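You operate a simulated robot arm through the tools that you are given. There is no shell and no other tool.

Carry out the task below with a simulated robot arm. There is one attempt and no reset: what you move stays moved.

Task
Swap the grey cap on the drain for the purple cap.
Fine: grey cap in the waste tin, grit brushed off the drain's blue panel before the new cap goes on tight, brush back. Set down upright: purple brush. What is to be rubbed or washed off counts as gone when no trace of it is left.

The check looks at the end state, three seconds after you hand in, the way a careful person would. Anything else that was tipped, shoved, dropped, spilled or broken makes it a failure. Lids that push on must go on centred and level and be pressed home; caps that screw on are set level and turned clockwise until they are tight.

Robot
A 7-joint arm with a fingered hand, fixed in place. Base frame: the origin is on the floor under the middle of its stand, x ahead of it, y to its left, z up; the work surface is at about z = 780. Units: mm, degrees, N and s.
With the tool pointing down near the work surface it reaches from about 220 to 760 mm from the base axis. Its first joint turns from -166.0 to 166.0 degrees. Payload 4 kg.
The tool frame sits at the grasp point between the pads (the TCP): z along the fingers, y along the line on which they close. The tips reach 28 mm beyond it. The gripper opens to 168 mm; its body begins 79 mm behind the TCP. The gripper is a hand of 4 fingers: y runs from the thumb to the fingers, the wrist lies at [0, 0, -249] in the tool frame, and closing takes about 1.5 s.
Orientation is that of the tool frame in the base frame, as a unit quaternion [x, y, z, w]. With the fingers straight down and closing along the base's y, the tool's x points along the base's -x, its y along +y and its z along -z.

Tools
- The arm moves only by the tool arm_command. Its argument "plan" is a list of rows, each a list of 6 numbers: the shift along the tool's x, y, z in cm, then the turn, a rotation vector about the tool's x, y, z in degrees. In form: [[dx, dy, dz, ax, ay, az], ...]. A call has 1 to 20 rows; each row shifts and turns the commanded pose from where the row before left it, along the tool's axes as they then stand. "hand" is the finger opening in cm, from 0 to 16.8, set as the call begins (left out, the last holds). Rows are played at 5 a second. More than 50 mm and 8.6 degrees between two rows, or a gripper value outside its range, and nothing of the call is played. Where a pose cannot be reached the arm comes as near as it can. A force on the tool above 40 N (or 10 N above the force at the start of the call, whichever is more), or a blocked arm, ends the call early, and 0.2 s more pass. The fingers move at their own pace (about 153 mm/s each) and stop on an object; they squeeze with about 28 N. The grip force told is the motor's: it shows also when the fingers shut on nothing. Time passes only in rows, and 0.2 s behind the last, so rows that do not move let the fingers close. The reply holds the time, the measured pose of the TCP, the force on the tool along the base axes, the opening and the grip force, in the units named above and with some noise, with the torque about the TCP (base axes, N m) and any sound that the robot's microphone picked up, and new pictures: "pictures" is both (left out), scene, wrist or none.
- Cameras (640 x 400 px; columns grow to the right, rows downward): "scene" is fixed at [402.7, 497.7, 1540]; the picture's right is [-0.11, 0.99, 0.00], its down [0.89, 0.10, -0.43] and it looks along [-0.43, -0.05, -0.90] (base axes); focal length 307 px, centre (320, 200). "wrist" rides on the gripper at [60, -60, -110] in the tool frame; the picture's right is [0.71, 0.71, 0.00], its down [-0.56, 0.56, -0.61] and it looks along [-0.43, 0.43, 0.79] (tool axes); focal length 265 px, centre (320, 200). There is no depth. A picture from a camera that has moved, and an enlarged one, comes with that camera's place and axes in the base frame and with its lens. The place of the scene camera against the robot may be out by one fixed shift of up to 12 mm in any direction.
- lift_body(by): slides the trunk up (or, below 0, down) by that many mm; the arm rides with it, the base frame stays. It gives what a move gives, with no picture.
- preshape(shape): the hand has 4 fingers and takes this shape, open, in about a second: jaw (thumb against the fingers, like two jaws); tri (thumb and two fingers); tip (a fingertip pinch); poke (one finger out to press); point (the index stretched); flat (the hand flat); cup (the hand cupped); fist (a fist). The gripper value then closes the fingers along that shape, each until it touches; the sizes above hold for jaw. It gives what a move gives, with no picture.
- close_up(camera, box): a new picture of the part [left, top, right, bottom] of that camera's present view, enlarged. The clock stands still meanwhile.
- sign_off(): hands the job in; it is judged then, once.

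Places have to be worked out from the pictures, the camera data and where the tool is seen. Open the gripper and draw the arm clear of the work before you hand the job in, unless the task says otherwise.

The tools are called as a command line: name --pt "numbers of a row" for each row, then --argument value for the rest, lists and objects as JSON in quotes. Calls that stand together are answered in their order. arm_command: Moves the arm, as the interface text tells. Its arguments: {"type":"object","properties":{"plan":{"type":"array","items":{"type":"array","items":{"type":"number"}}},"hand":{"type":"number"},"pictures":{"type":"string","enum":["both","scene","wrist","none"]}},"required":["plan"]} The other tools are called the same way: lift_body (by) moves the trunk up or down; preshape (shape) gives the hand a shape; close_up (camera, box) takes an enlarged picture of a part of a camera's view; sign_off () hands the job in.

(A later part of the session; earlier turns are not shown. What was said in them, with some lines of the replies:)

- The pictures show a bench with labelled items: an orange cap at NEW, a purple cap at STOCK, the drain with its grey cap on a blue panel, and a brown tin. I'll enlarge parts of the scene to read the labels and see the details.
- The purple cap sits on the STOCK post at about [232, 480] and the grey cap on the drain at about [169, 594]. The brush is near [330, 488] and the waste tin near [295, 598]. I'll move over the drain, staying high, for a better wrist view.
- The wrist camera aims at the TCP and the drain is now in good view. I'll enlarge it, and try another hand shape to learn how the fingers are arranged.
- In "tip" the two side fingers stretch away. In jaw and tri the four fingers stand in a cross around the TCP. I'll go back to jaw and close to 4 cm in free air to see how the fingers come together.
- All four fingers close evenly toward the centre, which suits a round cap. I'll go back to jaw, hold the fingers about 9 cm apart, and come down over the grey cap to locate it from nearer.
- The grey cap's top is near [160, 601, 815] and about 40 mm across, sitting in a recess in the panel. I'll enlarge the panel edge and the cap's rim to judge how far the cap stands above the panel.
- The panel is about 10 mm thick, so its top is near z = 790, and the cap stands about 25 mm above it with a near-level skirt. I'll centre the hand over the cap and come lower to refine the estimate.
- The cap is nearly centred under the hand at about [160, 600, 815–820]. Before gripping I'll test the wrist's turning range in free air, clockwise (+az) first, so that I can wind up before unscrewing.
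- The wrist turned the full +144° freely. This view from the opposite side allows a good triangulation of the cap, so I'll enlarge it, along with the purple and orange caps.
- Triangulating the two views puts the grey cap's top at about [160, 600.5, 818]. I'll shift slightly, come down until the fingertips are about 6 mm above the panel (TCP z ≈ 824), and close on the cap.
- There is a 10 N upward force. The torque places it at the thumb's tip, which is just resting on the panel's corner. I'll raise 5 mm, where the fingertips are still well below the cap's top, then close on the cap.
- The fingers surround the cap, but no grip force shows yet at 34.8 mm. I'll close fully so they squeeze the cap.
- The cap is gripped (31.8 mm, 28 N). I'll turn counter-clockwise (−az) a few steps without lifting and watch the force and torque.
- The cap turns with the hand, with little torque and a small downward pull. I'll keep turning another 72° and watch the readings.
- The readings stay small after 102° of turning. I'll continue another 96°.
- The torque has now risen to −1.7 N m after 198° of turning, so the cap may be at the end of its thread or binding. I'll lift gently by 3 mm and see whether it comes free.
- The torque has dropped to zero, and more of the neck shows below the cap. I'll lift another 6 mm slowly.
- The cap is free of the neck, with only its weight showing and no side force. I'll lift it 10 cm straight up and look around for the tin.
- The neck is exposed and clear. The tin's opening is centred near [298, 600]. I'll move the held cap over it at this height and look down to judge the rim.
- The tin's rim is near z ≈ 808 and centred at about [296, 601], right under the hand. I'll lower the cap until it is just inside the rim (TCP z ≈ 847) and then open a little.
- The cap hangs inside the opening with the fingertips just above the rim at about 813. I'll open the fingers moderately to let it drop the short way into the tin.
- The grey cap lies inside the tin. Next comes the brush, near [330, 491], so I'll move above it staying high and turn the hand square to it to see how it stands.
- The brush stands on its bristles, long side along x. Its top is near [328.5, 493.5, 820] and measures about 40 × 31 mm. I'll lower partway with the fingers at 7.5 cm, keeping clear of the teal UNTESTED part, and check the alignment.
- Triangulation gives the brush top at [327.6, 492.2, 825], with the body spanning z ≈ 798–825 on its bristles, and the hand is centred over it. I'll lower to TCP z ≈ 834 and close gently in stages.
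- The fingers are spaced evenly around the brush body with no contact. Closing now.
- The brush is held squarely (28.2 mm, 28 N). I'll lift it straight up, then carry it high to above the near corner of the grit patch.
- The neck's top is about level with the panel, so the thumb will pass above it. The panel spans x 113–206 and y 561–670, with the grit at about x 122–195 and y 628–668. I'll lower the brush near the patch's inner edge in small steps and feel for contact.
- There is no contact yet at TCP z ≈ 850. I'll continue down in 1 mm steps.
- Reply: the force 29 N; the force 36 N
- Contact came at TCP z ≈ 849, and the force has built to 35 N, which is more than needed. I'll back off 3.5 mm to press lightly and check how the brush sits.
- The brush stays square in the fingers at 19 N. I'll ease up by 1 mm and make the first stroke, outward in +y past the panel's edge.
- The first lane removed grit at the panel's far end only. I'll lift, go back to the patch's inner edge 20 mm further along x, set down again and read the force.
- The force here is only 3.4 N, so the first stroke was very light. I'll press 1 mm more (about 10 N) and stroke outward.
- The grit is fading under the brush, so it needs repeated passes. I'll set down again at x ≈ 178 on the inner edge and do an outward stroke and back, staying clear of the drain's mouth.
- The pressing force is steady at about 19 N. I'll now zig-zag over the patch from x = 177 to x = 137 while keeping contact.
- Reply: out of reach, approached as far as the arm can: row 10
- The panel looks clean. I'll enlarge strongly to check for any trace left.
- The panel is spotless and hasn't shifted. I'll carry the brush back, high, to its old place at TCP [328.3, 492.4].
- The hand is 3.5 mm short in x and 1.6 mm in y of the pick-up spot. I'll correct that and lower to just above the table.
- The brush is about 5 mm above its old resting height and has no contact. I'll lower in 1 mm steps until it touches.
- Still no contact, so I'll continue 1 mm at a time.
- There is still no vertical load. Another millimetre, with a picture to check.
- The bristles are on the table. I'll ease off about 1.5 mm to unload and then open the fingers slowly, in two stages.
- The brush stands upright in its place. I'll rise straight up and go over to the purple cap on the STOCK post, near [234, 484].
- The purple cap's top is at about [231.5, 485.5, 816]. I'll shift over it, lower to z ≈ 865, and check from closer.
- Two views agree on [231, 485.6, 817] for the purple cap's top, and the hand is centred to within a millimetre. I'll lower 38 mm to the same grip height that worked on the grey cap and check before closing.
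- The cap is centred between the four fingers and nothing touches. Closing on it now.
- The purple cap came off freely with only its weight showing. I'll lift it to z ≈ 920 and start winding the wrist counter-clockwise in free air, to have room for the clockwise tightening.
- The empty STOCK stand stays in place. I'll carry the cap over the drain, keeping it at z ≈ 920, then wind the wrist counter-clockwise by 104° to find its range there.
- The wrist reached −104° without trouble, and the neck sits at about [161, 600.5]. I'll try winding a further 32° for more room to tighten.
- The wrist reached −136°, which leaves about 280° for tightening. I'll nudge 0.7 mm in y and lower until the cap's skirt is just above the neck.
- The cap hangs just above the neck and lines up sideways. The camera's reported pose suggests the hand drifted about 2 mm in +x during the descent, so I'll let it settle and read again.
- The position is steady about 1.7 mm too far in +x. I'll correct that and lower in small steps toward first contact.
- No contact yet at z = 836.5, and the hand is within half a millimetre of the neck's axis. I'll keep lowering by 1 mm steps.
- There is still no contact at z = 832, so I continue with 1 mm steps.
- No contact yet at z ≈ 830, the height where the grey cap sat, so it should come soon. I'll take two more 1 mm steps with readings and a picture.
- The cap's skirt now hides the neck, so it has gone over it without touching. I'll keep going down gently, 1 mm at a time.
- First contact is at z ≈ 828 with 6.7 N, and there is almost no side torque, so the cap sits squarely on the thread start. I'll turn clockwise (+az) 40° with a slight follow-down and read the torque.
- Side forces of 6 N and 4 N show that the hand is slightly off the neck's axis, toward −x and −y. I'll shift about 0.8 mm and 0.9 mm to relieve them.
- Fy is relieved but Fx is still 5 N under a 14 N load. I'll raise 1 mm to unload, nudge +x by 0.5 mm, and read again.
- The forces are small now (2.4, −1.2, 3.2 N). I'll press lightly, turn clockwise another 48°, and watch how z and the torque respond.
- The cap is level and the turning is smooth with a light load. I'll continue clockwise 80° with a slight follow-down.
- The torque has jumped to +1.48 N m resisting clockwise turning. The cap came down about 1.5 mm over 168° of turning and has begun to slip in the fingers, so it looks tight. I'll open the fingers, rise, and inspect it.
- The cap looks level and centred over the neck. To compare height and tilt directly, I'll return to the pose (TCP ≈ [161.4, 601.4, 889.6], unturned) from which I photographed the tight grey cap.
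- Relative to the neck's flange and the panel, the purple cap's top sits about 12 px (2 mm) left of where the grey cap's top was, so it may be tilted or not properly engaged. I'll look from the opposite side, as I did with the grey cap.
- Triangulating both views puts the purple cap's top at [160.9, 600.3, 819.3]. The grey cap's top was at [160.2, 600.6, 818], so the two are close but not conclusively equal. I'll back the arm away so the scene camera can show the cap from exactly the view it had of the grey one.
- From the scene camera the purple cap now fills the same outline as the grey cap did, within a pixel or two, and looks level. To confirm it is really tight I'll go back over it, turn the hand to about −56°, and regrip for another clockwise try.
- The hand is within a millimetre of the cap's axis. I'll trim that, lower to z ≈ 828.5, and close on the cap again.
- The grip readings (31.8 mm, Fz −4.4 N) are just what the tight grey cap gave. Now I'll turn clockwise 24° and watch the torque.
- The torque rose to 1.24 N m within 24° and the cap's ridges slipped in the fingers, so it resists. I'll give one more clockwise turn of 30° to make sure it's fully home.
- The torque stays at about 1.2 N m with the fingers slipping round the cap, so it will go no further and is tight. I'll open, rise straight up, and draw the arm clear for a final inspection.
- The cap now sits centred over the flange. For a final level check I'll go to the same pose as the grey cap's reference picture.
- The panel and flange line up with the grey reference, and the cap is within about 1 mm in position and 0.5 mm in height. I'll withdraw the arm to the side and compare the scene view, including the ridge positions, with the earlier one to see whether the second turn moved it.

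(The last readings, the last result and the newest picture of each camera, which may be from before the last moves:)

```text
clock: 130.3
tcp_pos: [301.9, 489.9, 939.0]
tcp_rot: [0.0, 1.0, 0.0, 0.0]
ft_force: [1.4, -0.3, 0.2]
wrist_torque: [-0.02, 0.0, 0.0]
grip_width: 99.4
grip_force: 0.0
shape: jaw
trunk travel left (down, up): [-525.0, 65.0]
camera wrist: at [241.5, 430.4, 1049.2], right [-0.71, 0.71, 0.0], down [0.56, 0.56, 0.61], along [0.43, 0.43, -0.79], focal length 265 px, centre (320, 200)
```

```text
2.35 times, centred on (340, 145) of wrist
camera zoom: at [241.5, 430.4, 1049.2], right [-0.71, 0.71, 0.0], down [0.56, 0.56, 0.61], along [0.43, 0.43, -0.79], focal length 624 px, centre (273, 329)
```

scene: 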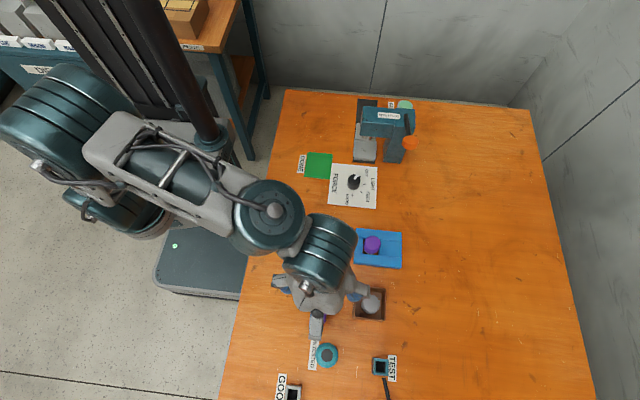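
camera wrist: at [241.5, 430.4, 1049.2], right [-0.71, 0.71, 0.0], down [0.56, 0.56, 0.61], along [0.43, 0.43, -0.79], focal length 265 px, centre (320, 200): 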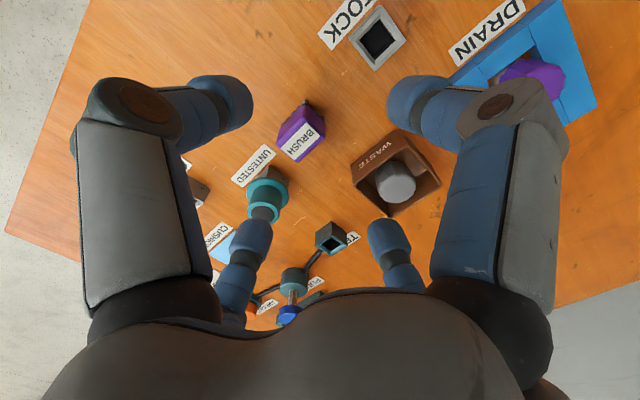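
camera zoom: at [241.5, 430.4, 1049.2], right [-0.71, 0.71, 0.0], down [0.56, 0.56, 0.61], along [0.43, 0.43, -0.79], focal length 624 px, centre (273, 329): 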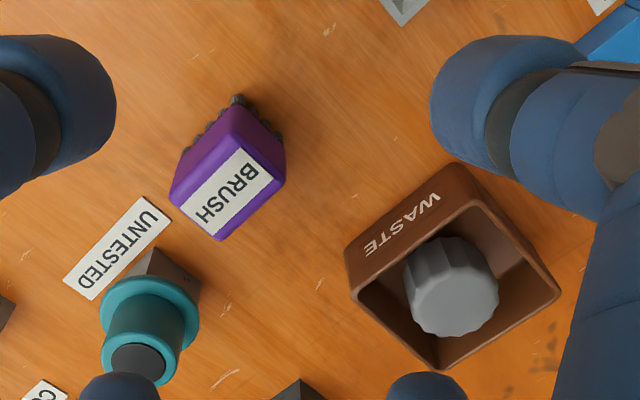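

The cap's ridges are pixel-for-pixel where they were before the second turn, although the hand turned 54° against it. It is rigidly home, level and tight. The grey cap lies in the tin, the brush stands upright, and nothing else has moved, so I'll open the hand and draw the arm back to its starting pose.

arm_command --pt "0 0 -4.0 0 0 0" --pt "0 0 -4.0 0 0 0" --pt "2.4 -1.48 -2.0 0 0 0" --pt "2.4 -1.48 -2.0 0 0 0" --pt "2.4 -1.48 -2.0 0 0 0" --pt "2.4 -1.48 -2.0 0 0 0" --pt "2.4 -1.48 -2.0 0 0 0" --pt "2.4 -1.48 -2.0 0 0 0" --pt "2.4 -1.48 -2.0 0 0 0" --pt "2.4 -1.48 -1.5 0 0 0" --pt "0 0 0 0 0 0" --pt "0 0 0 0 0 0" --hand 16.8 --pictures "both"

close_up --camera "scene" --box '[290, 210, 430, 300]'

close_up --camera "scene" --box '[270, 250, 430, 370]'

```text
clock: 132.9
tcp_pos: [107.1, 371.8, 1172.5]
tcp_rot: [0.001, 1.0, -0.001, 0.001]
ft_force: [0.7, -0.2, -0.4]
wrist_torque: [0.02, -0.01, 0.05]
grip_width: 168.2
grip_force: 0.1
shape: jaw
trunk travel left (down, up): [-525.0, 65.0]
camera wrist: at [46.6, 313.4, 1282.6], right [-0.71, 0.71, 0.0], down [0.56, 0.56, 0.61], along [0.44, 0.43, -0.79], focal length 265 px, centre (320, 200)
```

scene: 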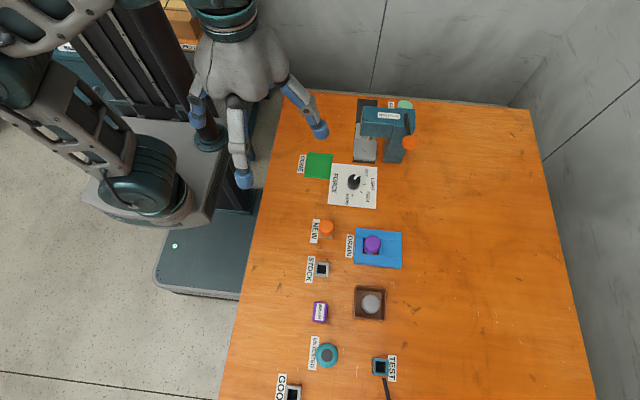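
wrist: 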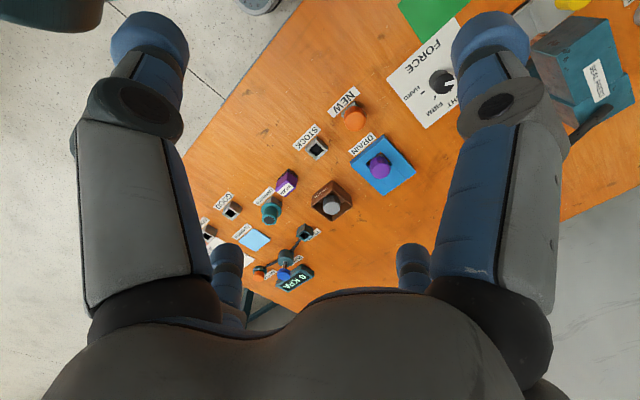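

```text
4.44 times, centred on (360, 255) of scene
camera zoom: at [402.7, 497.7, 1540.0], right [-0.11, 0.99, 0.0], down [0.89, 0.1, -0.43], along [-0.43, -0.05, -0.9], focal length 1366 px, centre (142, -44)
```

zoom: 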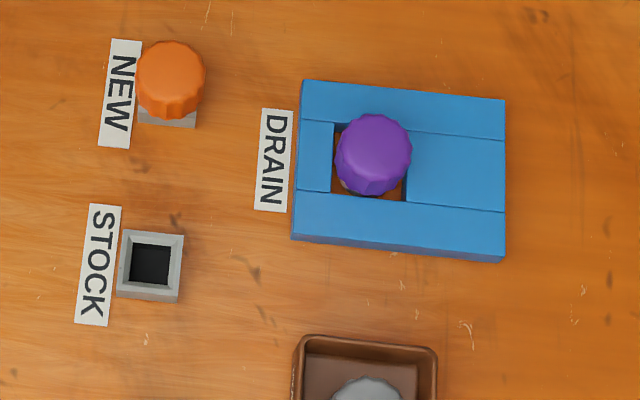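

```text
3.33 times, centred on (350, 310) of scene
camera zoom: at [402.7, 497.7, 1540.0], right [-0.11, 0.99, 0.0], down [0.89, 0.1, -0.43], along [-0.43, -0.05, -0.9], focal length 1025 px, centre (220, -167)
```

zoom: 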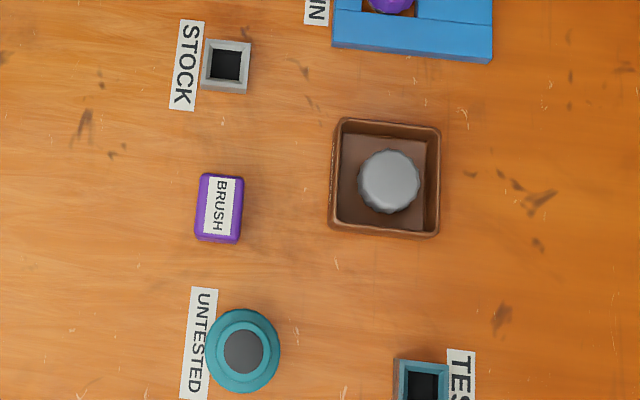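

Everything looks in order. I'll take one last comparison of the lower region against the very first picture before handing in.

close_up --camera "scene" --box '[270, 290, 430, 400]'

```text
3.64 times, centred on (350, 345) of scene
camera zoom: at [402.7, 497.7, 1540.0], right [-0.11, 0.99, 0.0], down [0.89, 0.1, -0.43], along [-0.43, -0.05, -0.9], focal length 1118 px, centre (211, -327)
```

zoom: 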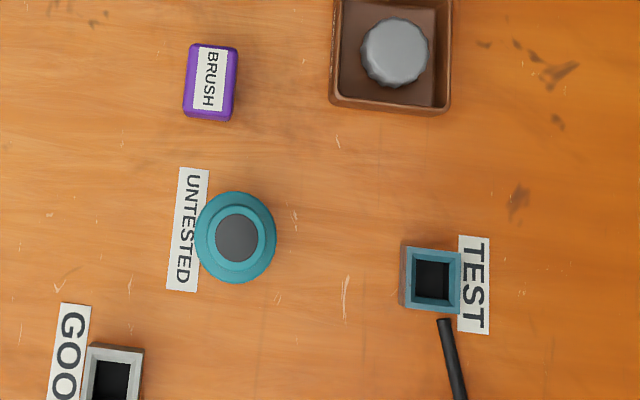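

The grey cap is in the waste tin, and the blue panel is clean. The brush stands upright at its place, and the purple cap is level and tight on the drain. The tin and the UNTESTED part show shifts of only a millimetre or two. The arm is clear and the hand is open, so I'm handing in.

sign_off

```text
The job is handed in.
```

The cap swap is done and handed in; I haven't been told the result of the check.

- **Grey cap:** unscrewed from the drain and lying in the waste tin.
- **Blue panel:** brushed until no trace of grit showed in strongly enlarged pictures.
- **Brush:** back at its place, standing upright on its bristles.
- **Purple cap:** set on the neck and turned clockwise until it stopped. On a second grip the hand turned a further 54° against it and the cap did not move. It sits within about 1 mm of where the grey cap was and looks level.

The first and last pictures show two small shifts. The waste tin moved about 2–3 mm and the teal UNTESTED part about 1 mm. I left them, since correcting shifts that small risked moving them more. The arm is back at its starting pose with the hand open.
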